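You operate a simulated robot arm through the tools that you are given. There is no shell and no other tool.

You run a simulated robot arm. Do the job below in one go: nothing can be reset, and whatever is moved stays where it is left.

JOB
Open the pastry drawer, put both glass with lines from the baking worktop away inside and shut the drawer again. Set down upright: glass with lines.

The check looks at the end state, three seconds after you hand in, the way a careful person would. Anything else that was tipped, shoved, dropped, spilled or broken makes it a failure.

ROBOT AND FRAMES
A 7-joint arm with a two-finger parallel gripper, fixed in place. Base frame: the origin is at the foot of the arm, x ahead of it, y to its left, z up. Units: cm, degrees, N and s.
Its first joint turns from -166.0 to 166.0 degrees. Payload 4.4 kg.
Tool frame: the origin (TCP) lies between the finger pads and is the grasp point; the fingertips stand 2.3 cm ahead of it; z points along the fingers, y is the line along which they close. Largest opening 9.4 cm; finger width 3.8, thickness 1; the body of the gripper, 5.4 by 9.6 cm, starts 3.9 cm behind the TCP.
Orientation is told as [roll, pitch, yaw] about the base's x, y, z axes, in that order, counted from this pose: with the fingers straight down and closing along the base's y, the tool's x points along the base's -x, its y along +y and its z along -z.

CONTROLS
- The arm moves only by the tool apply_moves. Its argument "motion" is a list of rows, each a list of 3 entries, a list of its own where there are three numbers: the closure, from 0 (fully open) to 1 (shut), then the shift along the tool's x, y, z in units of 50 mm (1.0 is 50 mm), then the turn, a rotation vector about the tool's x, y, z in units of 5 degrees (1.0 is 5 degrees). In form: [[claw, [tx, ty, tz], [rx, ry, rz]], ...]. A call has 1 to 20 rows; each row shifts and turns the commanded pose from where the row before left it, along the tool's axes as they then stand. A call with a number of a shift or a turn outside -1 to 1 is refused whole. Rows are played at 5 a second. More than 5 cm and 8.6 degrees between two rows, or a gripper value outside its range, and nothing of the call is played. A pose out of reach is approached as far as the arm can. The call stops where the force on the tool passes 40 N (or 10 N more than at its start, if that is more) or the arm is blocked; 0.2 s more then pass. Each finger travels about 7.2 cm/s and halts on what it meets, pressing with about 34 N; the grip force reading is that of the motor and also rises with nothing between the fingers. The clock runs only during rows and for 0.2 s after the last one: add rows that do not move to give the fingers time. It gives the time, the measured TCP pose, the force on the tool (base axes), the opening and the grip force at its end, in the units of the frame above (readings bear some noise), with the torque about the TCP (base axes, N m) and any sound that the robot's microphone picked up.
- Cameras (640 x 400 px; columns grow to the right, rows downward): "scene" is fixed at [22.02, 65.03, 134.39]; the picture's right is [-0.37, -0.93, 0.00], its down [-0.52, 0.20, -0.83] and it looks along [0.77, -0.30, -0.56] (base axes); focal length 334 px, centre (320, 200). "wrist" rides on the gripper at [8.7, 1.6, -7.4] in the tool frame; the picture's right is [-0.18, 0.98, 0.00], its down [-0.58, -0.11, -0.81] and it looks along [-0.79, -0.15, 0.59] (tool axes); focal length 243 px, centre (320, 200). There is no depth. A picture from a camera that has moved, and an enlarged one, comes with that camera's place and axes in the base frame and with its lens.
- get_image(camera): a new picture of that camera. The clock stands still meanwhile.
- zoom(camera, box): a new picture of the part [left, top, right, bottom] of that camera's present view, enlarged. The clock stands still meanwhile.
- finish_job(): hands the job in; it is judged then, once.

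Nothing tells you positions but the pictures and the camera data. Unless the task says otherwise, let go and move clear before handing in.

The tools are called after ">>>" as a command line: name --argument value ..., lists and objects as JSON in quotes. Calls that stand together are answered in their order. apply_moves: Moves the arm, as the interface text tells. Its arguments: {"type":"object","properties":{"motion":{"type":"array"}},"required":["motion"]} The other tools are called the same way: get_image (camera) takes a picture; zoom (camera, box) takes an enlarged picture of a part of a camera's view; finish_job () hands the job in.

At the start:

```text
t: 0.0
tcp_pos: [54.48, 30.52, 115.28]
ee_rot: [0.0, 0.0, 0.0]
force: [0.2, 0.2, -0.9]
wrist_torque: [0.01, -0.04, -0.01]
width: 9.41
finger_force: 0.1
```

scene: 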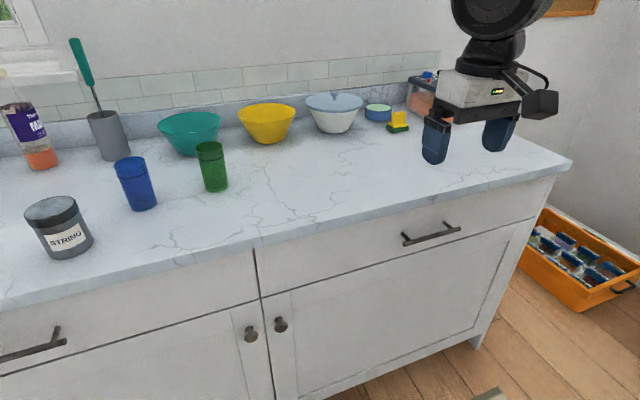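
wrist: 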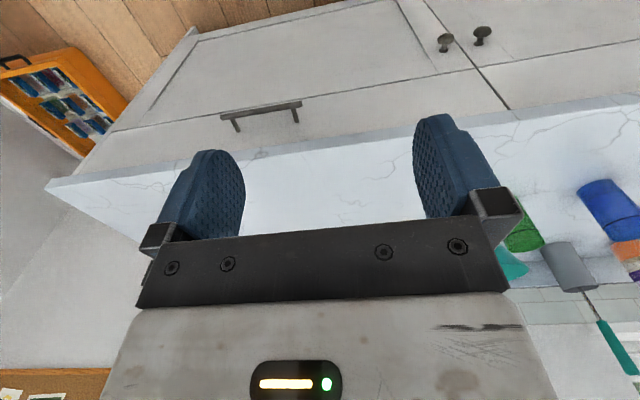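

I see a worktop with a blue and a green ridged glass, and two drawers with handles below the worktop edge. I will zoom in to look at the details before moving.

>>> zoom --camera "scene" --box '[80, 120, 260, 232]'

>>> zoom --camera "scene" --box '[240, 180, 560, 380]'

>>> zoom --camera "scene" --box '[0, 200, 320, 400]'

>>> zoom --camera "scene" --box '[0, 60, 320, 260]'

```text
3.56 times, centred on (170, 176) of scene
camera zoom: at [22.02, 65.03, 134.39], right [-0.37, -0.93, 0.0], down [-0.52, 0.2, -0.83], along [0.77, -0.3, -0.56], focal length 1187 px, centre (853, 285)
```

zoom: 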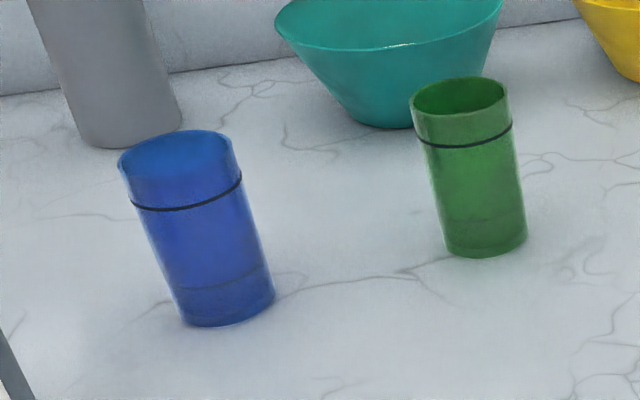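

```text
2.00 times, centred on (400, 280) of scene
camera zoom: at [22.02, 65.03, 134.39], right [-0.37, -0.93, 0.0], down [-0.52, 0.2, -0.83], along [0.77, -0.3, -0.56], focal length 668 px, centre (160, 40)
```

zoom: 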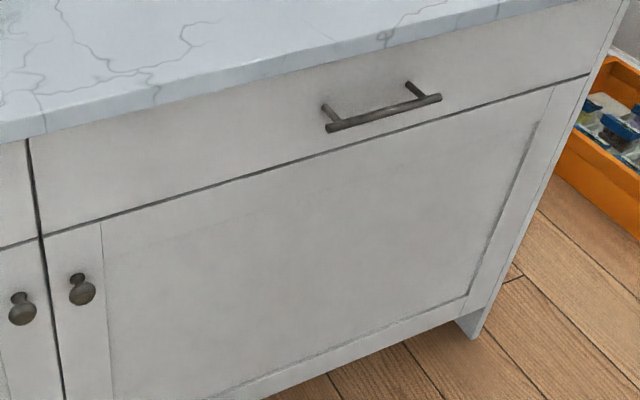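

```text
2.00 times, centred on (160, 300) of scene
camera zoom: at [22.02, 65.03, 134.39], right [-0.37, -0.93, 0.0], down [-0.52, 0.2, -0.83], along [0.77, -0.3, -0.56], focal length 668 px, centre (640, 0)
```

zoom: 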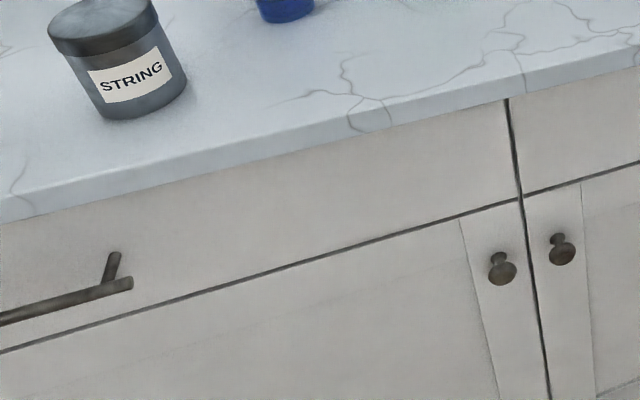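

```text
2.00 times, centred on (160, 160) of scene
camera zoom: at [22.02, 65.03, 134.39], right [-0.37, -0.93, 0.0], down [-0.52, 0.2, -0.83], along [0.77, -0.3, -0.56], focal length 668 px, centre (640, 280)
```

zoom: 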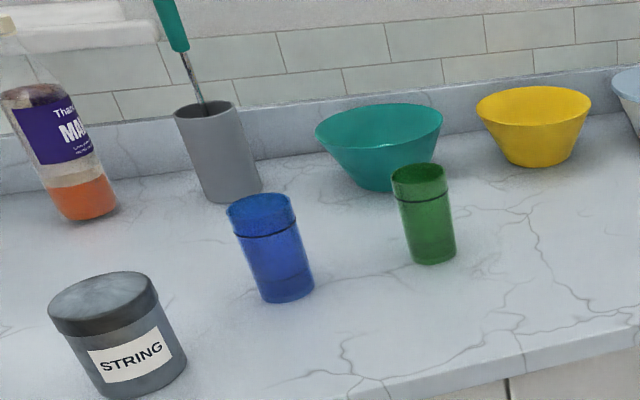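

The glasses appear to stand near x≈92, y≈64–80 on a counter at z≈92. The right drawer's handle is near x≈68, y≈17. I'll move the arm sideways at a safe height to triangulate better.

>>> apply_moves --motion '[[0, [-0.25, 0.75, 0], [0, 0, 0]], [0, [-0.25, 0.75, 0], [0, 0, 0]], [0, [-0.25, 0.75, 0], [0, 0, 0]], [0, [-0.25, 0.75, 0], [0, 0, 0]], [0, [0, 0, 0], [0, 0, 0]]]'

>>> get_image --camera "wrist"

>>> get_image --camera "scene"

```text
t: 1.2
tcp_pos: [59.41, 45.53, 115.25]
ee_rot: [0.0, 0.0, 0.0]
force: [-0.2, 0.0, -0.1]
wrist_torque: [0.01, -0.01, -0.04]
width: 9.39
finger_force: 0.0
```

```text
taken
camera wrist: at [50.95, 47.26, 122.76], right [0.18, 0.98, 0.0], down [0.58, -0.11, 0.81], along [0.79, -0.15, -0.59], focal length 243 px, centre (320, 200)
```

wrist: 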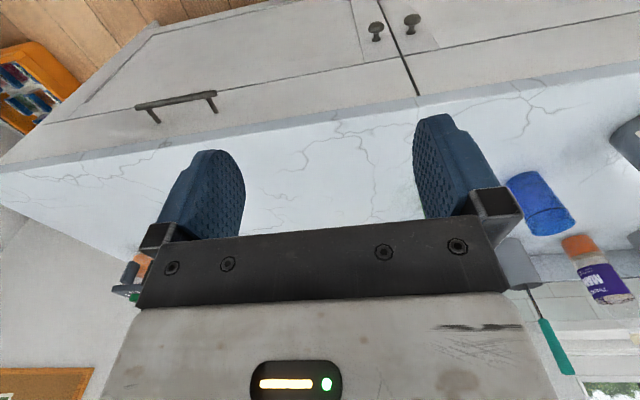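

```text
taken
```

scene: 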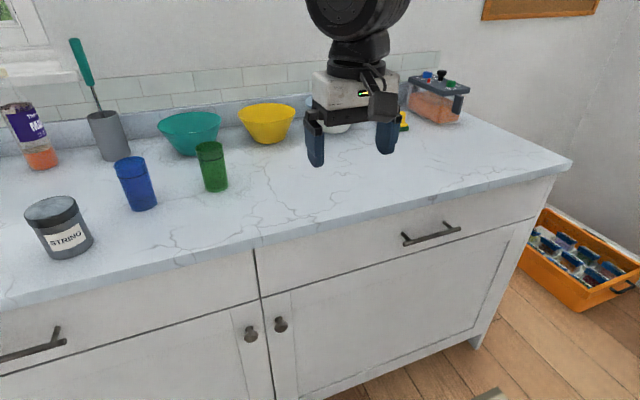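

The blue glass comes out at about [92.5, 79, 92], the green one at about [94, 63.5, 92], and the handle bar runs from y≈7 to y≈24 at x≈71.5, z≈80. I'll move in front of the right drawer and turn the gripper so the fingers can straddle the bar.

>>> apply_moves --motion '[[0, [0.235, -0.7625, 0.17], [0, 0, 0]], [0, [0.235, -0.7625, 0.17], [0, 0, 0]], [0, [0.235, -0.7625, 0.17], [0, 0, 0]], [0, [0.235, -0.7625, 0.17], [0, 0, 0]], [0, [0.235, -0.7625, 0.17], [0, 0, 0]], [0, [0.235, -0.7625, 0.17], [0, 0, 0]], [0, [0.235, -0.7625, 0.17], [0, 0, 0]], [0, [0.235, -0.7625, 0.17], [0, 0, 0]], [0, [0, 0, 0], [0, 0, 0]]]'

>>> get_image --camera "wrist"

>>> apply_moves --motion '[[0, [0, 0, 0], [0, 0, 1]], [0, [0, 0, 0], [0, 0, 1]], [0, [0, 0, 0], [0, 0, 1]], [0, [0, 0, 0], [0, 0, 1]], [0, [0, 0, 0], [0, 0, 1]], [0, [0, 0, 0], [0, 0, 1]], [0, [0, 0, 0], [0, 0, 1]], [0, [0, 0, 0], [0, 0, 1]], [0, [0, 0, 0], [0, 0, 1]], [0, [0, 0, 0], [0, 0, 1]], [0, [0, 0, 0], [0, 0, 1]], [0, [0, 0, 0], [0, 0, 1]], [0, [0, 0, 0], [0, 0, 1]], [0, [0, 0, 0], [0, 0, 1]], [0, [0, 0, 0], [0, 0, 1]], [0, [0, 0, 0], [0, 0, 1]], [0, [0, 0, 0], [0, 0, 1]], [0, [0, 0, 0], [0, 0, 1]], [0, [0, 0, 0], [0, 0, 0]]]'

>>> get_image --camera "wrist"

>>> get_image --camera "scene"

```text
t: 3.2
tcp_pos: [49.89, 14.94, 108.29]
ee_rot: [0.1, -0.2, 0.0]
force: [-0.4, 0.8, -0.4]
wrist_torque: [0.0, 0.03, 0.0]
width: 9.42
finger_force: 0.1
```

```text
taken
camera wrist: at [41.37, 16.65, 115.85], right [0.18, 0.98, 0.0], down [0.58, -0.11, 0.81], along [0.79, -0.15, -0.59], focal length 243 px, centre (320, 200)
```

wrist: 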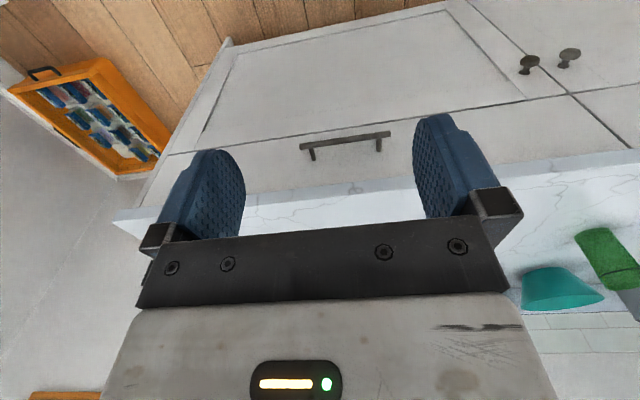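

```text
t: 7.2
tcp_pos: [49.99, 15.0, 108.36]
ee_rot: [0.0, 0.0, -90.1]
force: [1.0, 0.5, 0.4]
wrist_torque: [0.0, 0.03, -0.06]
width: 9.42
finger_force: 0.1
```

```text
taken
camera wrist: at [51.78, 23.74, 115.93], right [0.98, -0.19, 0.0], down [-0.11, -0.58, 0.81], along [-0.15, -0.79, -0.59], focal length 243 px, centre (320, 200)
```

wrist: 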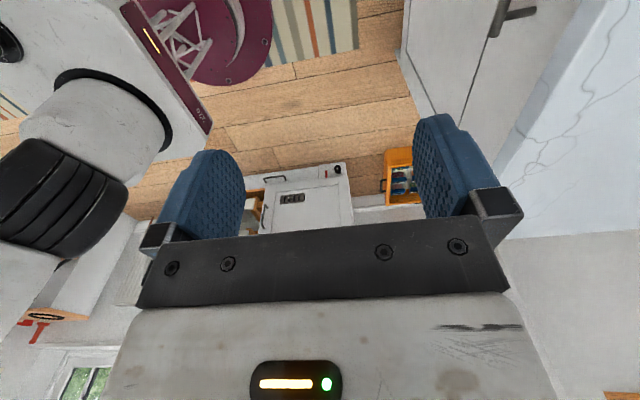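

```text
taken
```

scene: 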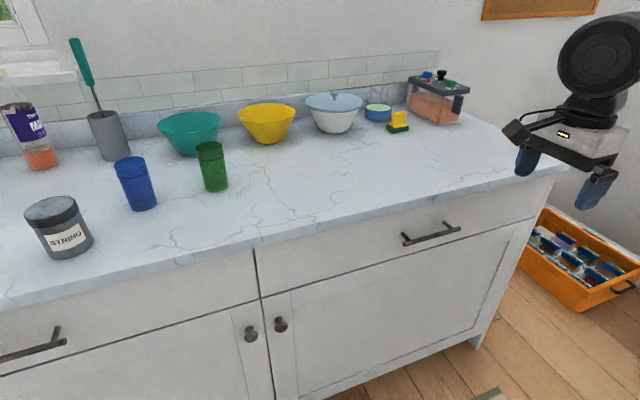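

Turning the gripper showed more of the room towards −y, including a cabinet with a small plate on it. I'll zoom in to check for labels before choosing a drawer.

>>> zoom --camera "wrist" --box '[230, 140, 420, 240]'

>>> zoom --camera "wrist" --box '[120, 0, 440, 160]'

>>> zoom --camera "wrist" --box '[0, 160, 180, 360]'

```text
3.37 times, centred on (325, 190) of wrist
camera zoom: at [51.78, 23.74, 115.93], right [0.98, -0.19, 0.0], down [-0.11, -0.58, 0.81], along [-0.15, -0.79, -0.59], focal length 817 px, centre (303, 234)
```

zoom: 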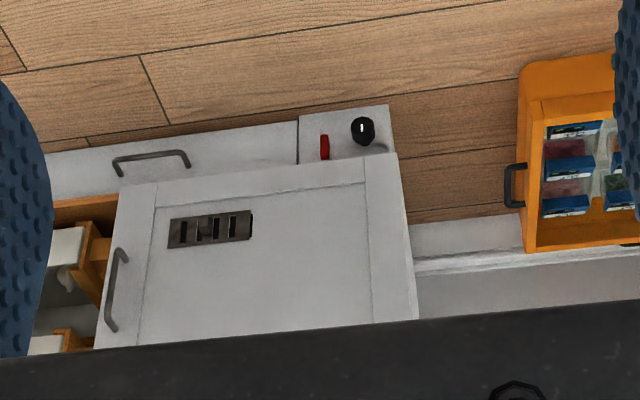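

```text
2.00 times, centred on (280, 80) of wrist
camera zoom: at [51.78, 23.74, 115.93], right [0.98, -0.19, 0.0], down [-0.11, -0.58, 0.81], along [-0.15, -0.79, -0.59], focal length 485 px, centre (400, 440)
```

zoom: 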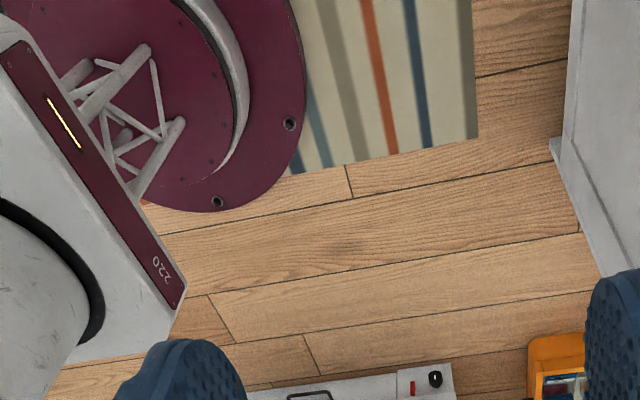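

```text
2.00 times, centred on (90, 260) of wrist
camera zoom: at [51.78, 23.74, 115.93], right [0.98, -0.19, 0.0], down [-0.11, -0.58, 0.81], along [-0.15, -0.79, -0.59], focal length 485 px, centre (780, 80)
```

zoom: 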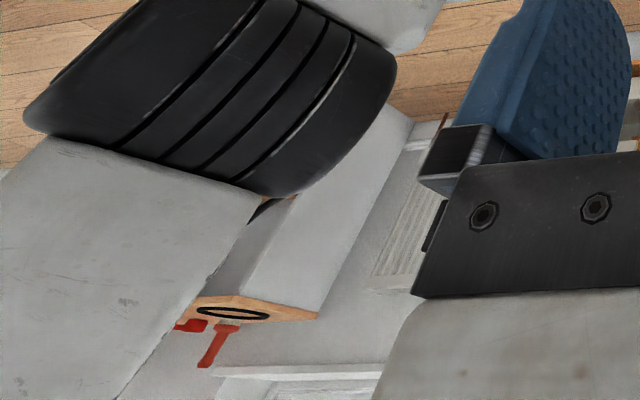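

The other furniture is far off across the room, so the right-hand drawer under this worktop is the one within reach. I'll tilt the tool nearly level and line it up in front of the handle bar.

>>> apply_moves --motion '[[0.62, [0, 0, 0], [-1, 0, 0]], [0.62, [0, 0, 0], [-1, 0, 0]], [0.62, [0, 0, 0], [-1, 0, 0]], [0.62, [0, 0, 0], [-1, 0, 0]], [0.62, [0, 0, 0], [-1, 0, 0]], [0.62, [0, 0, 0], [-1, 0, 0]], [0.62, [0, 0, 0], [-1, 0, 0]], [0.62, [0, 0, 0], [-1, 0, 0]], [0.62, [0, 0, 0], [-1, 0, 0]], [0.62, [0, 0, 0], [-1, 0, 0]], [0.62, [0, 0, 0], [-1, 0, 0]], [0.62, [0, 0, 0], [-1, 0, 0]], [0.62, [0, 0, 0], [-1, 0, 0]], [0.62, [0, 0, 0], [-1, 0, 0]], [0.62, [0, 0, 0], [0, 0, 0]]]'

>>> get_image --camera "wrist"

>>> get_image --camera "scene"

```text
t: 10.4
tcp_pos: [50.0, 15.03, 108.5]
ee_rot: [67.6, 0.1, -90.0]
force: [-0.1, 0.6, 0.0]
wrist_torque: [-0.02, 0.04, -0.02]
width: 3.6
finger_force: 0.0
```

```text
taken
camera wrist: at [43.86, 23.73, 112.86], right [0.38, -0.18, 0.91], down [-0.79, -0.58, 0.21], along [0.49, -0.79, -0.36], focal length 243 px, centre (320, 200)
```

wrist: 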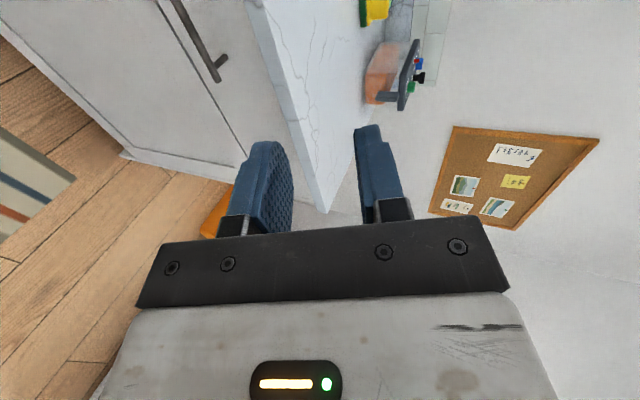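

```text
taken
```

scene: 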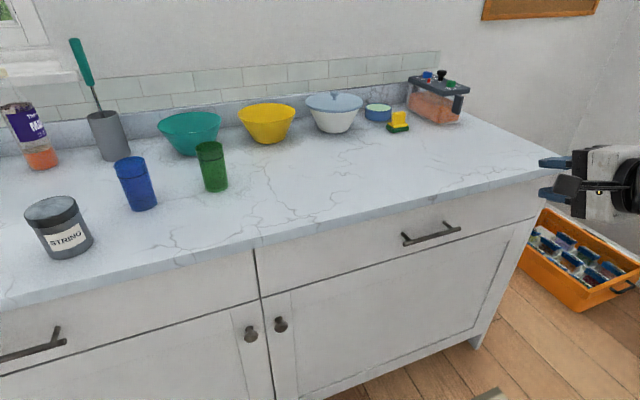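

The tool is tilted and pointing at the cabinet. I'll lower it to bar height, still well short of the bar, and look again.

>>> apply_moves --motion '[[0.62, [0, -0.752, 0.274], [0, 0, 0]], [0.62, [0, -0.752, 0.274], [0, 0, 0]], [0.62, [0, -0.752, 0.274], [0, 0, 0]], [0.62, [0, -0.752, 0.274], [0, 0, 0]], [0.62, [0, -0.752, 0.274], [0, 0, 0]], [0.62, [0, -0.752, 0.274], [0, 0, 0]], [0.62, [0, -0.752, 0.274], [0, 0, 0]], [0.62, [0, 0, 0], [0, 0, 0]], [0.62, [0, 0, 0], [0, 0, 0]]]'

>>> get_image --camera "wrist"

>>> get_image --camera "scene"

```text
t: 12.4
tcp_pos: [55.41, 9.59, 104.41]
ee_rot: [67.6, -0.3, -89.5]
force: [-0.1, -0.2, 0.0]
wrist_torque: [0.0, 0.0, 0.0]
width: 3.57
finger_force: 0.2
out of reach, approached as far as the arm can: row 1, 2, 3, 4, 5, 6, 7
```

```text
taken
camera wrist: at [49.09, 18.21, 108.77], right [0.38, -0.18, 0.91], down [-0.78, -0.59, 0.21], along [0.5, -0.79, -0.36], focal length 243 px, centre (320, 200)
```

wrist: 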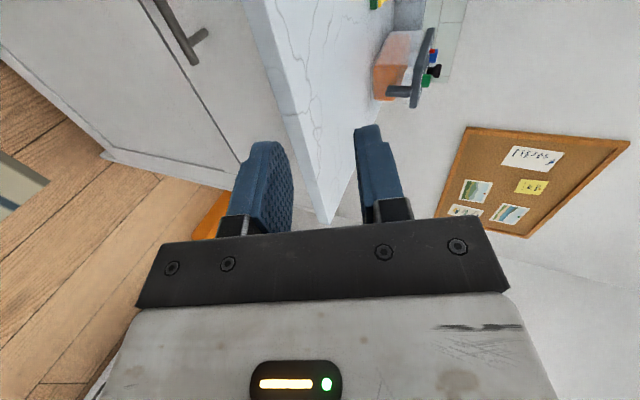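

```text
taken
```

scene: 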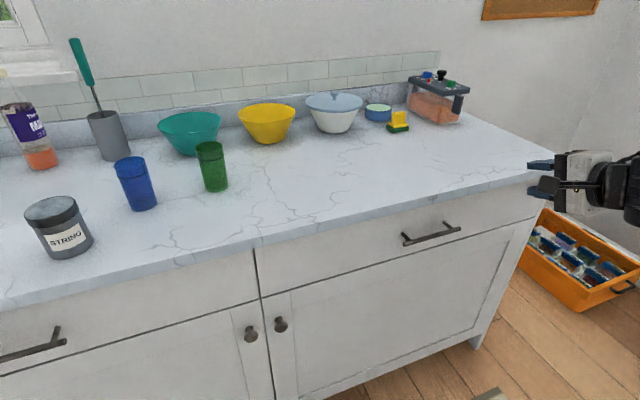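

The near-level tilt hits a joint limit there, so I'll use about 45° instead. It still leaves finger room between the bar and the drawer face.

>>> apply_moves --motion '[[0.66, [0.36, 0, 0], [1, 0, 0]], [0.66, [0.36, 0, 0], [1, 0, 0]], [0.66, [0.36, 0, 0], [1, 0, 0]], [0.66, [0, 0, 0], [1, 0, 0]], [0.66, [0, 0, 0], [0.5, 0, 0]], [0.66, [0, 0, 0], [0, 0, 0]], [0.66, [0, 0, 0], [0, 0, 0]]]'

```text
t: 14.0
tcp_pos: [55.32, 15.0, 104.59]
ee_rot: [47.5, 0.1, -90.0]
force: [0.2, 0.2, 0.2]
wrist_torque: [-0.02, 0.03, 0.01]
width: 3.21
finger_force: 0.0
```

>>> apply_moves --motion '[[0.66, [0, -0.277, 0.846], [0, 0, 0]], [0.66, [0, -0.277, 0.846], [0, 0, 0]], [0.66, [0, -0.277, 0.846], [0, 0, 0]], [0.66, [0, -0.277, 0.846], [0, 0, 0]], [0.66, [0, -0.277, 0.846], [0, 0, 0]], [0.66, [0, 0, 0], [0, 0, 0]], [0.66, [0, 0, 0], [0, 0, 0]]]'

>>> get_image --camera "wrist"

>>> get_image --camera "scene"

```text
t: 15.6
tcp_pos: [66.35, 14.85, 85.52]
ee_rot: [46.9, 0.0, -89.9]
force: [-0.8, -1.2, -0.4]
wrist_torque: [-0.04, -0.03, 0.01]
width: 3.21
finger_force: 0.0
out of reach, approached as far as the arm can: row 5
```

```text
taken
camera wrist: at [62.18, 23.53, 91.86], right [0.67, -0.18, 0.72], down [-0.66, -0.58, 0.47], along [0.33, -0.79, -0.51], focal length 243 px, centre (320, 200)
```

wrist: 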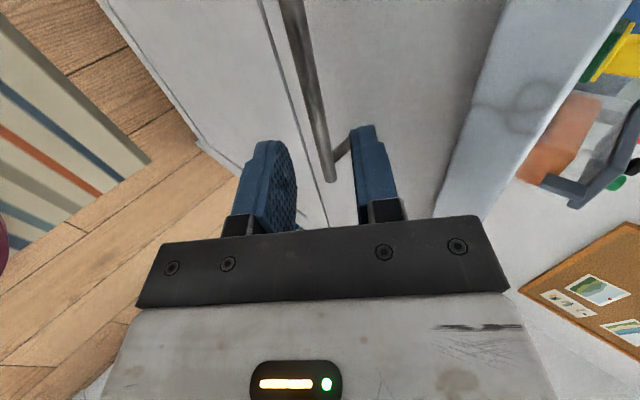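

```text
taken
```

scene: 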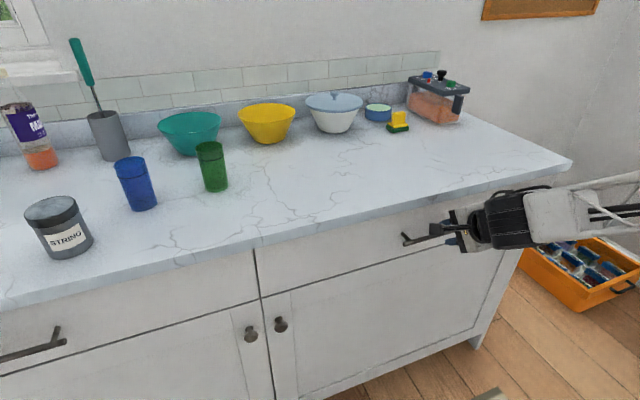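

The bar lies between the fingers as expected. I'll reduce the tilt a little and advance along the tool onto the bar.

>>> apply_moves --motion '[[0.66, [0, 0, 0], [0.7, 0, 0]], [0.66, [0, 0, 0], [0.68, 0, 0]], [0.66, [0, 0.03, 0.3], [0, 0, 0]], [0.66, [0, 0.03, 0.3], [0, 0, 0]], [0.66, [0, 0.03, 0.3], [0, 0, 0]], [0.66, [0, 0.03, 0.3], [0, 0, 0]], [0.66, [0, 0, 0], [0, 0, 0]], [0.66, [0, 0, 0], [0, 0, 0]]]'

>>> get_image --camera "wrist"

>>> zoom --camera "scene" --box '[360, 160, 560, 285]'

```text
t: 17.4
tcp_pos: [70.63, 14.95, 81.35]
ee_rot: [40.6, 0.0, -90.0]
force: [-0.1, -0.4, 0.2]
wrist_torque: [-0.01, 0.0, 0.01]
width: 3.23
finger_force: 0.0
```

```text
taken
camera wrist: at [67.11, 23.56, 88.12], right [0.75, -0.18, 0.64], down [-0.61, -0.58, 0.54], along [0.27, -0.79, -0.55], focal length 243 px, centre (320, 200)
```

wrist: 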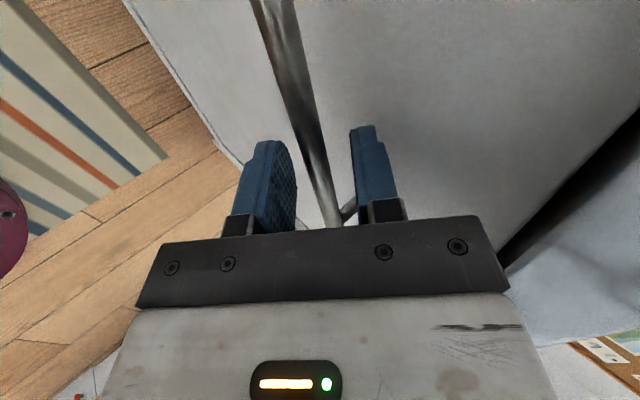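

```text
3.20 times, centred on (460, 222) of scene
camera zoom: at [22.02, 65.03, 134.39], right [-0.37, -0.93, 0.0], down [-0.52, 0.2, -0.83], along [0.77, -0.3, -0.56], focal length 1068 px, centre (-128, 128)
```

zoom: 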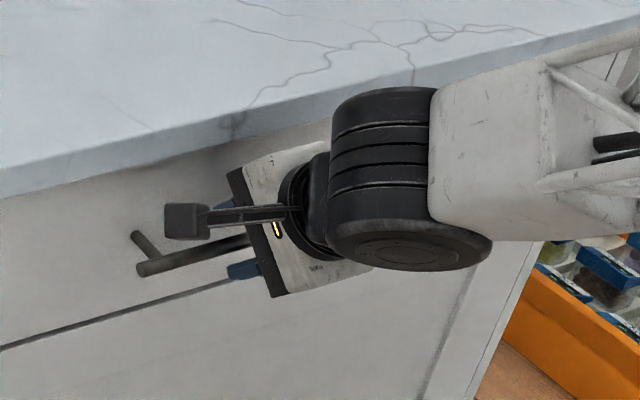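

The bar is between the fingers, so I'll close the gripper on it.

>>> apply_moves --motion '[[1, [0, 0, 0], [0, 0, 0]], [1, [0, 0, 0], [0, 0, 0]], [1, [0, 0, 0], [0, 0, 0]], [1, [0, 0, 0], [0, 0, 0]]]'

```text
t: 18.4
tcp_pos: [70.58, 15.01, 81.25]
ee_rot: [40.7, 0.1, -90.0]
force: [-20.2, 2.9, -7.1]
wrist_torque: [0.69, 0.31, -1.38]
width: 1.12
finger_force: 45.0
```

Gripped, at 1.1 cm wide. Now I'll pull straight back along −x.

>>> apply_moves --motion '[[1, [0, -0.076, -0.065], [0, 0, 0]], [1, [0, -0.152, -0.13], [0, 0, 0]], [1, [0, -0.228, -0.195], [0, 0, 0]], [1, [0, -0.228, -0.195], [0, 0, 0]], [1, [0, -0.228, -0.195], [0, 0, 0]], [1, [0, 0, 0], [0, 0, 0]]]'

>>> get_image --camera "scene"

```text
t: 19.8
tcp_pos: [64.6, 14.81, 81.29]
ee_rot: [40.6, 0.0, -90.1]
force: [-1.9, -9.6, -20.4]
wrist_torque: [-1.31, 0.18, 1.2]
width: 1.15
finger_force: 45.3
```

```text
taken
```

scene: 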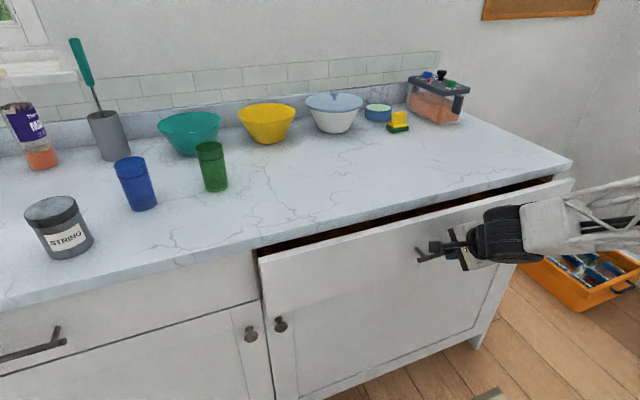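

The drawer is sliding open. I'll keep pulling, easing the tilt around the bar to stay clear of the wrist limit.

>>> apply_moves --motion '[[1, [0, -0.372, -0.321], [0.5, 0, 0]], [1, [0, -0.386, -0.304], [0.5, 0, 0]], [1, [0, -0.399, -0.287], [0.5, 0, 0]], [1, [0, -0.411, -0.269], [0.5, 0, 0]], [1, [0, 0, 0], [0, 0, 0]]]'

>>> get_image --camera "scene"

>>> get_image --camera "wrist"

```text
t: 21.0
tcp_pos: [54.85, 15.04, 81.55]
ee_rot: [30.7, 0.0, -90.0]
force: [-1.6, -21.7, -3.6]
wrist_torque: [-0.23, 0.04, 0.1]
width: 1.15
finger_force: 45.0
```

```text
taken
```

scene: 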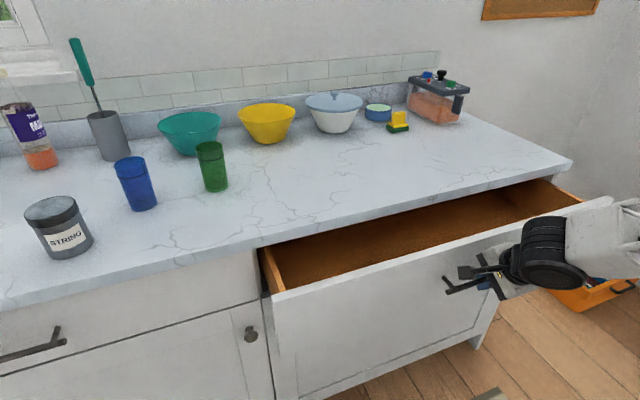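

```text
taken
camera wrist: at [52.52, 23.57, 88.74], right [0.85, -0.18, 0.5], down [-0.51, -0.58, 0.64], along [0.17, -0.79, -0.58], focal length 243 px, centre (320, 200)
```

wrist: 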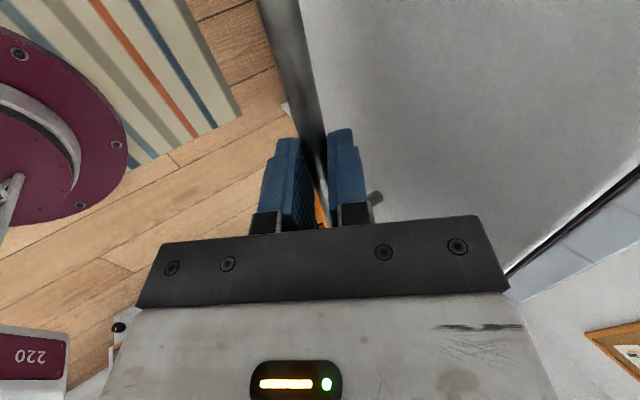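

The drawer is about 16 cm open and looks empty. I'll pull it about 10 cm further for working room.

>>> apply_moves --motion '[[1, [0, -0.422, -0.25], [0.5, 0, 0]], [1, [0, -0.432, -0.231], [0.5, 0, 0]], [1, [0, -0.442, -0.211], [0.5, 0, 0]], [1, [0, -0.452, -0.191], [0.5, 0, 0]], [1, [0, 0, 0], [0, 0, 0]]]'

>>> get_image --camera "scene"

```text
t: 22.2
tcp_pos: [45.14, 14.93, 81.57]
ee_rot: [20.7, 0.1, -90.0]
force: [-0.9, 0.9, 27.9]
wrist_torque: [-0.03, -0.08, 1.65]
width: 1.18
finger_force: 45.8
```

```text
taken
```

scene: 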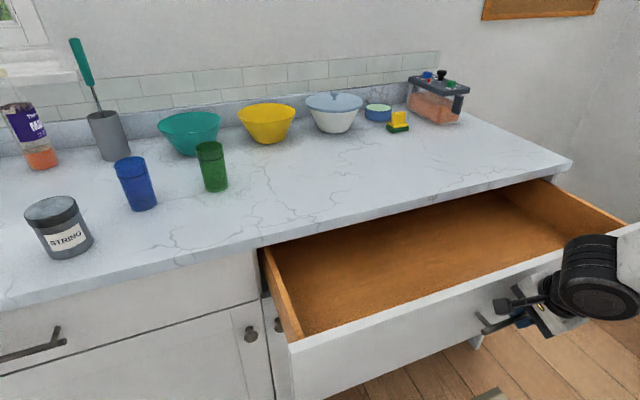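

The drawer is open about 26 cm and empty inside. I'll let go of the bar and back off along the tool.

>>> apply_moves --motion '[[0.75, [0, 0, 0], [0, 0, 0]], [0.75, [0, 0, 0], [0, 0, 0]], [0.75, [0, 0, -0.3], [0, 0, 0]], [0.75, [0, 0, -0.6], [0, 0, 0]], [0.75, [0, 0, -1], [0, 0, 0]], [0.75, [0, 0, -1], [0, 0, 0]], [0.75, [0, 0, -1], [0, 0, 0]], [0.75, [0, 0, -1], [0, 0, 0]], [0.75, [0, 0, -1], [0, 0, 0]], [0.75, [0, 0, 0], [0, 0, 0]]]'

>>> get_image --camera "scene"

>>> get_image --camera "wrist"

```text
t: 24.4
tcp_pos: [34.66, 14.93, 109.05]
ee_rot: [20.6, 0.0, -90.1]
force: [0.0, 0.2, 0.3]
wrist_torque: [0.0, -0.03, 0.0]
width: 2.35
finger_force: 0.2
```

```text
taken
```

scene: 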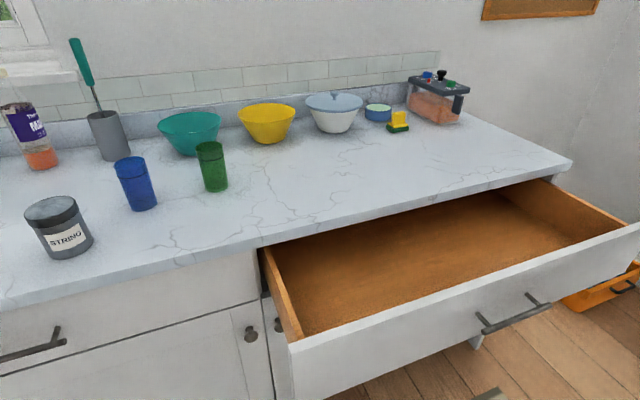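

```text
taken
camera wrist: at [33.65, 23.52, 116.56], right [0.92, -0.18, 0.35], down [-0.39, -0.58, 0.72], along [0.07, -0.79, -0.61], focal length 243 px, centre (320, 200)
```

wrist: 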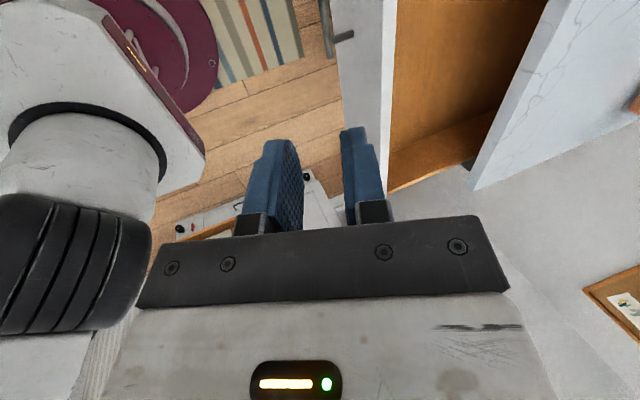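

The gripper is free and the drawer stays open. I'll zoom in on the interior to measure the floor and wall heights.

>>> zoom --camera "scene" --box '[240, 160, 640, 400]'

>>> zoom --camera "scene" --box '[240, 230, 400, 360]'

```text
1.60 times, centred on (440, 280) of scene
camera zoom: at [22.02, 65.03, 134.39], right [-0.37, -0.93, 0.0], down [-0.52, 0.2, -0.83], along [0.77, -0.3, -0.56], focal length 534 px, centre (128, 72)
```

zoom: 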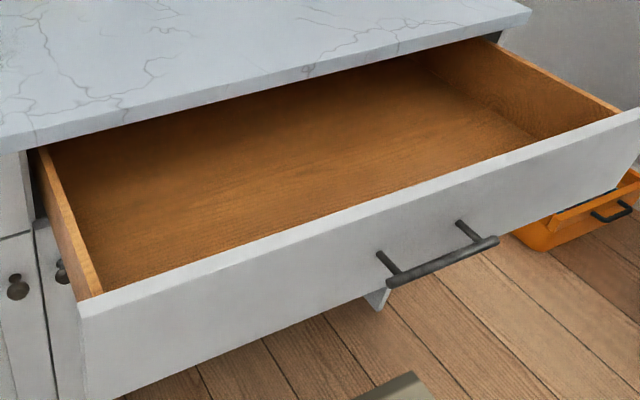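

```text
3.08 times, centred on (320, 295) of scene
camera zoom: at [22.02, 65.03, 134.39], right [-0.37, -0.93, 0.0], down [-0.52, 0.2, -0.83], along [0.77, -0.3, -0.56], focal length 1027 px, centre (320, -92)
```

zoom: 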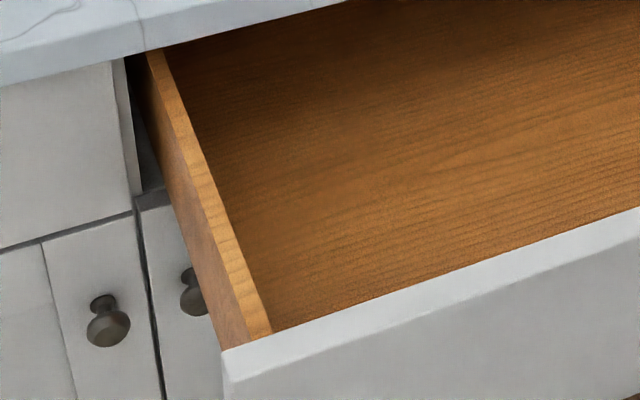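

The drawer floor comes out at z≈78.6 and its side walls near y≈59 and y≈−17. I'll straighten the tool, move towards the glasses and turn the gripper so the camera rides on top for an outward-tilted grasp.

>>> apply_moves --motion '[[0.2, [0, 0, -0.4], [1, 0, 0]], [0.2, [0, 0, -0.4], [1, 0, 0]], [0.2, [0, 0, 0], [1, 0, 0]], [0.2, [0, 0, 0], [1, 0, 0]], [0.2, [0, 0, 0], [0.12, 0, 0]], [0.2, [0.625, 0.75, -0.15], [0, 0, 0]], [0.2, [0.625, 0.75, -0.15], [0, 0, 0]], [0.2, [0.625, 0.75, -0.15], [0, 0, 0]], [0.2, [0.625, 0.75, -0.15], [0, 0, 0]], [0.2, [0.625, 0.75, -0.15], [0, 0, 0]], [0.2, [0.625, 0.75, -0.15], [0, 0, 0]], [0.2, [0.625, 0.75, -0.15], [0, 0, 0]], [0.2, [0.625, 0.75, -0.15], [0, 0, 0]], [0.2, [0, 0, 0], [0, 0, 0]]]'

>>> apply_moves --motion '[[0.2, [0, 0, 0], [0, 0, 1]], [0.2, [0, 0, 0], [0, 0, 1]], [0.2, [0, 0, 0], [0, 0, 1]], [0.2, [0, 0, 0], [0, 0, 1]], [0.2, [0, 0, 0], [0, 0, 1]], [0.2, [0, 0, 0], [0, 0, 1]], [0.2, [0, 0, 0], [0, 0, 1]], [0.2, [0, 0, 0], [0, 0, 1]], [0.2, [0, 0, 0], [0, 0, 1]], [0.2, [0, 0, 0], [0, 0, 1]], [0.2, [0, 0, 0], [0, 0, 1]], [0.2, [0, 0, 0], [0, 0, 0.2]], [0.2, [0, 0, 0], [0, 0, 0]]]'

>>> get_image --camera "scene"

>>> get_image --camera "wrist"

```text
t: 27.4
tcp_pos: [63.49, 39.84, 118.94]
ee_rot: [-0.1, -0.1, -89.9]
force: [0.8, -0.1, -0.6]
wrist_torque: [0.02, 0.0, -0.02]
width: 7.49
finger_force: 0.2
```

```text
t: 30.2
tcp_pos: [63.59, 39.67, 118.92]
ee_rot: [-0.6, 0.1, -140.1]
force: [0.3, 0.2, -0.7]
wrist_torque: [-0.01, -0.04, 0.03]
width: 7.51
finger_force: 0.2
out of reach, approached as far as the arm can: row 11
```

```text
taken
```

scene: 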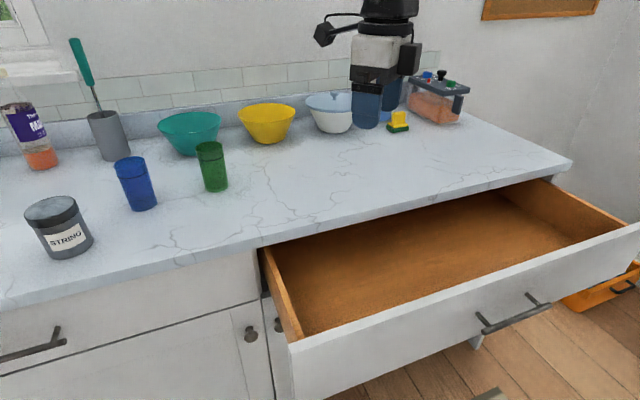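

```text
taken
camera wrist: at [71.35, 43.97, 126.35], right [0.49, -0.87, -0.01], down [-0.51, -0.3, 0.81], along [-0.71, -0.39, -0.59], focal length 243 px, centre (320, 200)
```

wrist: 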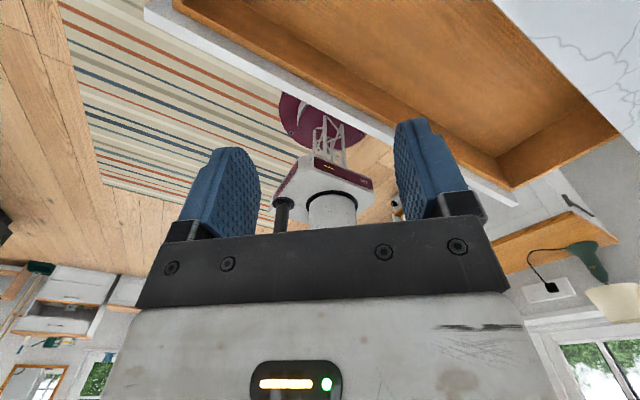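

The gripper turned to yaw −140, its limit here, which is close enough to the outward direction. Now I'll tilt it outward so the camera faces the worktop.

>>> apply_moves --motion '[[0.1, [0, 0, 0], [0, 1, 0]], [0.1, [0, 0, 0], [0, 1, 0]], [0.1, [0, 0, 0], [0, 1, 0]], [0.1, [0, 0, 0], [0, 1, 0]], [0.1, [0, 0, 0], [0, 1, 0]], [0.1, [0, 0, 0], [0, 1, 0]], [0.1, [0, 0, 0], [0, 1, 0]], [0.1, [0, 0, 0], [0, 1, 0]], [0.1, [0, 0, 0], [0, 1, 0]], [0.1, [0, 0, 0], [0, 1, 0]], [0.1, [0, 0, 0], [0, 0, 0]]]'

>>> get_image --camera "wrist"

>>> get_image --camera "scene"

```text
t: 32.6
tcp_pos: [63.3, 39.9, 118.76]
ee_rot: [-0.3, 50.2, -140.9]
force: [0.0, -0.5, 0.4]
wrist_torque: [0.01, -0.02, 0.0]
width: 8.47
finger_force: 0.0
```

```text
taken
camera wrist: at [64.42, 38.5, 130.23], right [0.53, -0.83, -0.14], down [-0.84, -0.54, 0.07], along [-0.14, 0.08, -0.99], focal length 243 px, centre (320, 200)
```

wrist: 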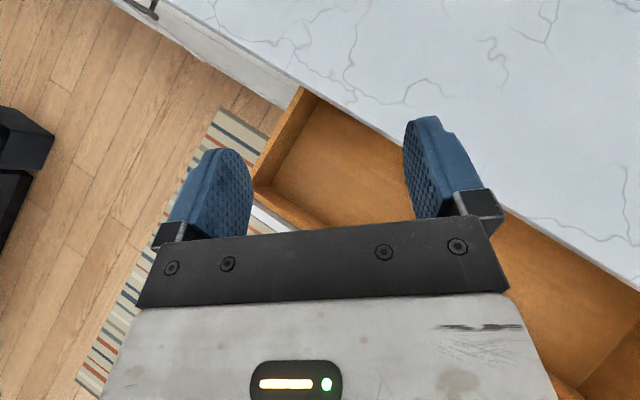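

```text
taken
```

scene: 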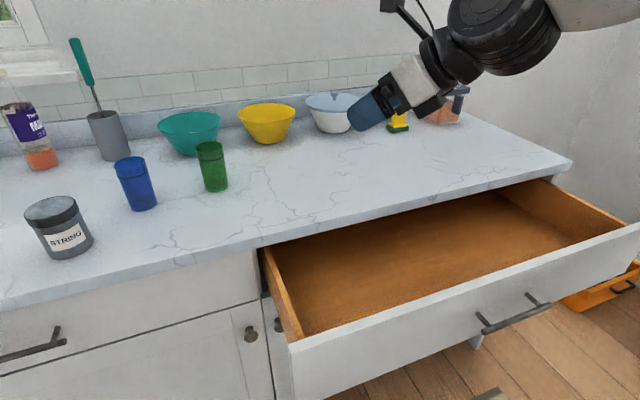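

Tilting works and the arm stays well clear. I'll move towards the green glass to a stand-off pose above and in front of it, and check the reach.

>>> apply_moves --motion '[[0, [0.306, 0.033, 0.826], [0, 0, 0]], [0, [0.306, 0.033, 0.826], [0, 0, 0]], [0, [0.306, 0.033, 0.826], [0, 0, 0]], [0, [0.306, 0.033, 0.826], [0, 0, 0]], [0, [0.306, 0.033, 0.826], [0, 0, 0]], [0, [0.306, 0.033, 0.826], [0, 0, 0]], [0, [0.306, 0.033, 0.826], [0, 0, 0]], [0, [0, 0, 0], [0, 0, 0]], [0, [0, 0, 0], [0, 0, 0]]]'

>>> get_image --camera "wrist"

>>> get_image --camera "scene"

```text
t: 34.6
tcp_pos: [86.58, 57.4, 108.42]
ee_rot: [-0.4, 50.2, -140.9]
force: [0.2, -0.4, 0.0]
wrist_torque: [0.02, -0.02, -0.01]
width: 9.4
finger_force: 0.0
```

```text
taken
camera wrist: at [87.66, 56.02, 119.88], right [0.53, -0.83, -0.14], down [-0.84, -0.54, 0.07], along [-0.14, 0.08, -0.99], focal length 243 px, centre (320, 200)
```

wrist: 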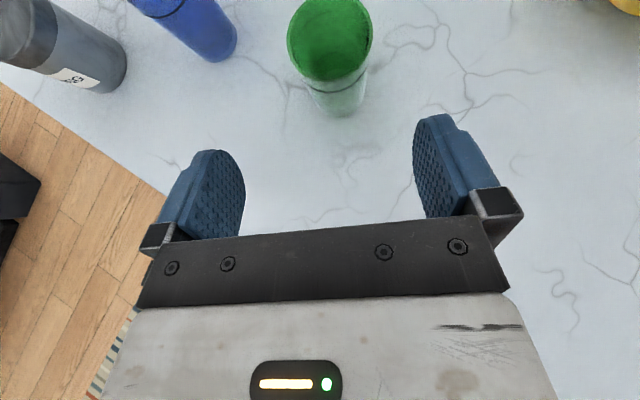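

```text
taken
```

scene: 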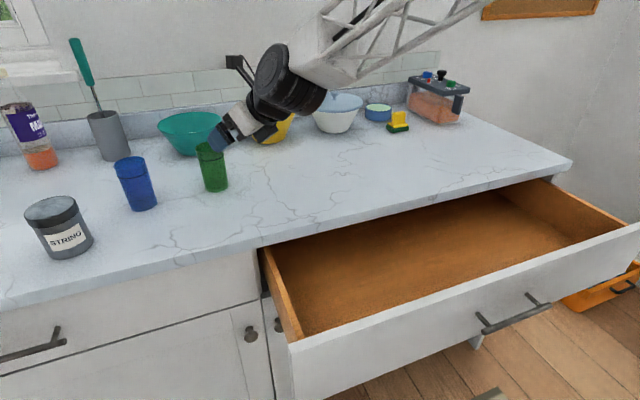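

It reached there without trouble. I'll zoom the wrist view to refine the green glass position.

>>> zoom --camera "wrist" --box '[240, 0, 440, 125]'

>>> zoom --camera "scene" --box '[160, 100, 320, 200]'

```text
3.20 times, centred on (340, 62) of wrist
camera zoom: at [87.66, 56.02, 119.88], right [0.53, -0.83, -0.14], down [-0.84, -0.54, 0.07], along [-0.14, 0.08, -0.99], focal length 776 px, centre (256, 640)
```

zoom: 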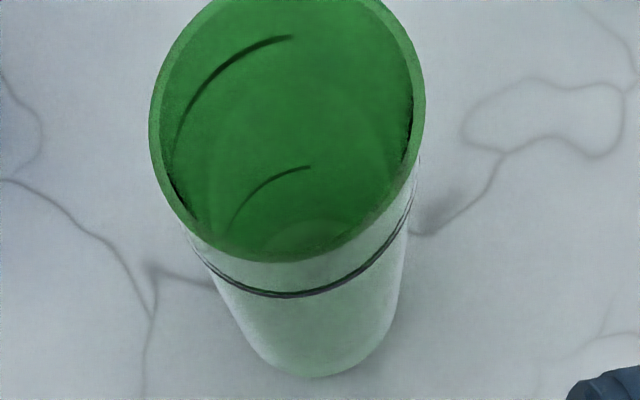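

```text
4.00 times, centred on (240, 150) of scene
camera zoom: at [22.02, 65.03, 134.39], right [-0.37, -0.93, 0.0], down [-0.52, 0.2, -0.83], along [0.77, -0.3, -0.56], focal length 1336 px, centre (640, 400)
```

zoom: 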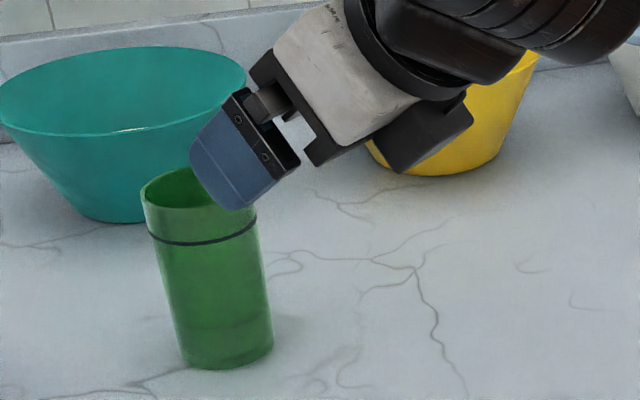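

Green glass refined to an axis near (94.9, 62.8), rim z≈102.4 and diameter about 6 cm. I'll centre sideways and advance partway, then check.

>>> apply_moves --motion '[[0, [-0.03, 0.212, 0], [0, 0, 0]], [0, [0, 0, 0.6], [0, 0, 0]], [0, [0, 0, 0.6], [0, 0, 0]], [0, [0, 0, 0], [0, 0, 0]], [0, [0, 0, 0], [0, 0, 0]]]'

>>> get_image --camera "wrist"

>>> zoom --camera "scene" --box '[160, 100, 320, 200]'

```text
t: 35.8
tcp_pos: [90.73, 59.46, 104.42]
ee_rot: [-0.4, 50.1, -140.9]
force: [-0.3, 0.6, -0.4]
wrist_torque: [-0.01, 0.0, -0.01]
width: 9.37
finger_force: 0.0
```

```text
taken
camera wrist: at [91.79, 58.1, 115.9], right [0.53, -0.83, -0.14], down [-0.84, -0.54, 0.07], along [-0.14, 0.08, -0.99], focal length 243 px, centre (320, 200)
```

wrist: 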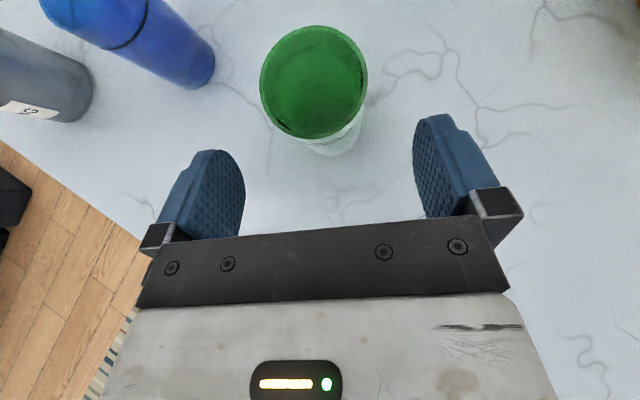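

```text
4.00 times, centred on (240, 150) of scene
camera zoom: at [22.02, 65.03, 134.39], right [-0.37, -0.93, 0.0], down [-0.52, 0.2, -0.83], along [0.77, -0.3, -0.56], focal length 1336 px, centre (640, 400)
```

zoom: 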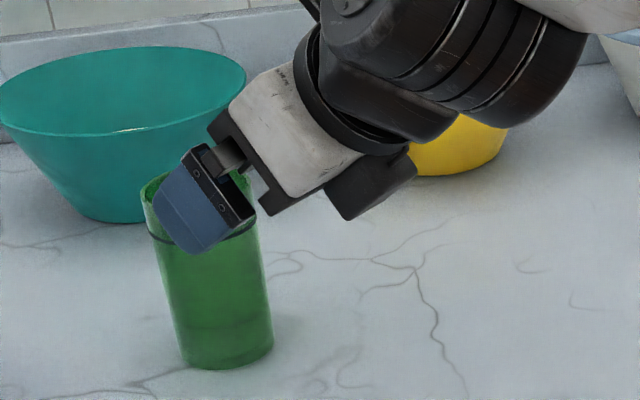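

The glass is centred between the fingers. I'll advance the last 6 cm and look before closing.

>>> apply_moves --motion '[[0, [0, 0.01, 0.4], [0, 0, 0]], [0, [0, 0.01, 0.4], [0, 0, 0]], [0, [0, 0, 0.4], [0, 0, 0]], [0, [0, 0, 0], [0, 0, 0]], [0, [0, 0, 0], [0, 0, 0]]]'

>>> get_image --camera "wrist"

>>> zoom --camera "scene" --box '[160, 100, 320, 200]'

```text
t: 37.0
tcp_pos: [94.41, 62.32, 100.64]
ee_rot: [-0.3, 50.2, -140.9]
force: [-0.2, -0.8, 0.7]
wrist_torque: [-0.02, 0.0, -0.02]
width: 9.39
finger_force: 0.0
```

```text
taken
camera wrist: at [95.4, 60.96, 112.03], right [0.53, -0.83, -0.14], down [-0.84, -0.54, 0.07], along [-0.14, 0.08, -0.99], focal length 243 px, centre (320, 200)
```

wrist: 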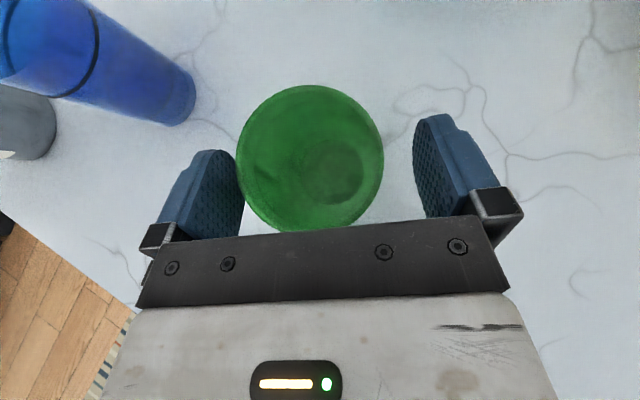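

```text
4.00 times, centred on (240, 150) of scene
camera zoom: at [22.02, 65.03, 134.39], right [-0.37, -0.93, 0.0], down [-0.52, 0.2, -0.83], along [0.77, -0.3, -0.56], focal length 1336 px, centre (640, 400)
```

zoom: 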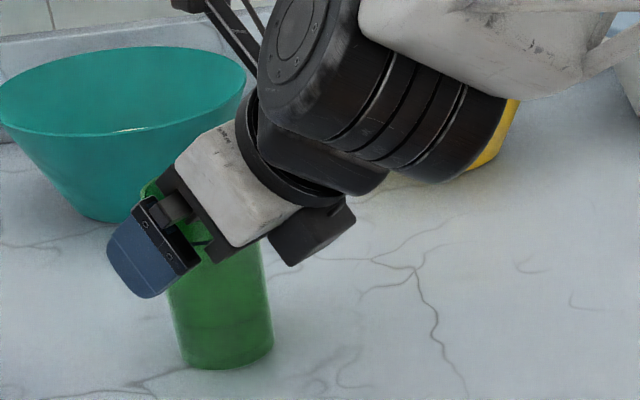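

The glass sits between the pads, just clear of the palm. I'll close gently in steps.

>>> apply_moves --motion '[[0.2, [0, 0, 0], [0, 0, 0]], [0.28, [0, 0, 0], [0, 0, 0]], [0.31, [0, 0, 0], [0, 0, 0]], [0.34, [0, 0, 0], [0, 0, 0]], [0.37, [0, 0, 0], [0, 0, 0]], [0.4, [0, 0, 0], [0, 0, 0]], [0.45, [0, 0, 0], [0, 0, 0]], [0.5, [0, 0, 0], [0, 0, 0]], [0.6, [0, 0, 0], [0, 0, 0]], [0.6, [0, 0, 0], [0, 0, 0]]]'

>>> get_image --camera "wrist"

>>> zoom --camera "scene" --box '[160, 100, 320, 200]'

```text
t: 39.2
tcp_pos: [94.46, 62.32, 100.69]
ee_rot: [-0.4, 50.0, -141.0]
force: [-0.9, 0.5, 0.6]
wrist_torque: [-0.03, 0.02, -0.01]
width: 5.89
finger_force: 34.3
```

```text
taken
camera wrist: at [95.39, 60.95, 112.03], right [0.53, -0.83, -0.14], down [-0.84, -0.54, 0.07], along [-0.14, 0.08, -0.99], focal length 243 px, centre (320, 200)
```

wrist: 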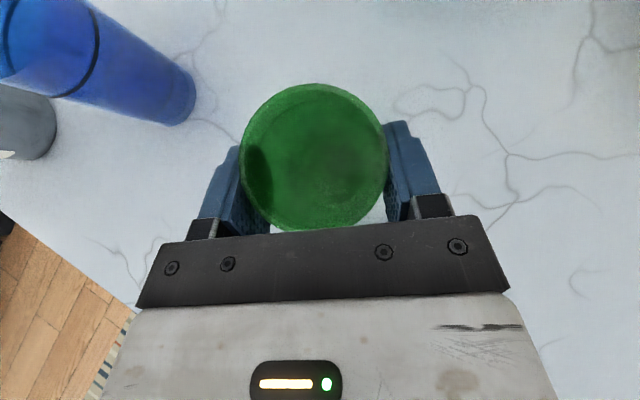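

```text
4.00 times, centred on (240, 150) of scene
camera zoom: at [22.02, 65.03, 134.39], right [-0.37, -0.93, 0.0], down [-0.52, 0.2, -0.83], along [0.77, -0.3, -0.56], focal length 1336 px, centre (640, 400)
```

zoom: 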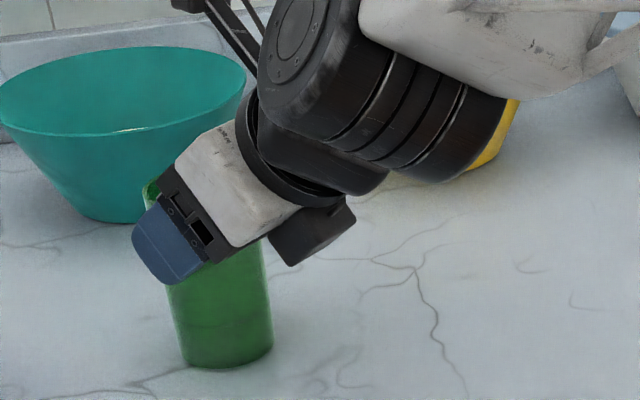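

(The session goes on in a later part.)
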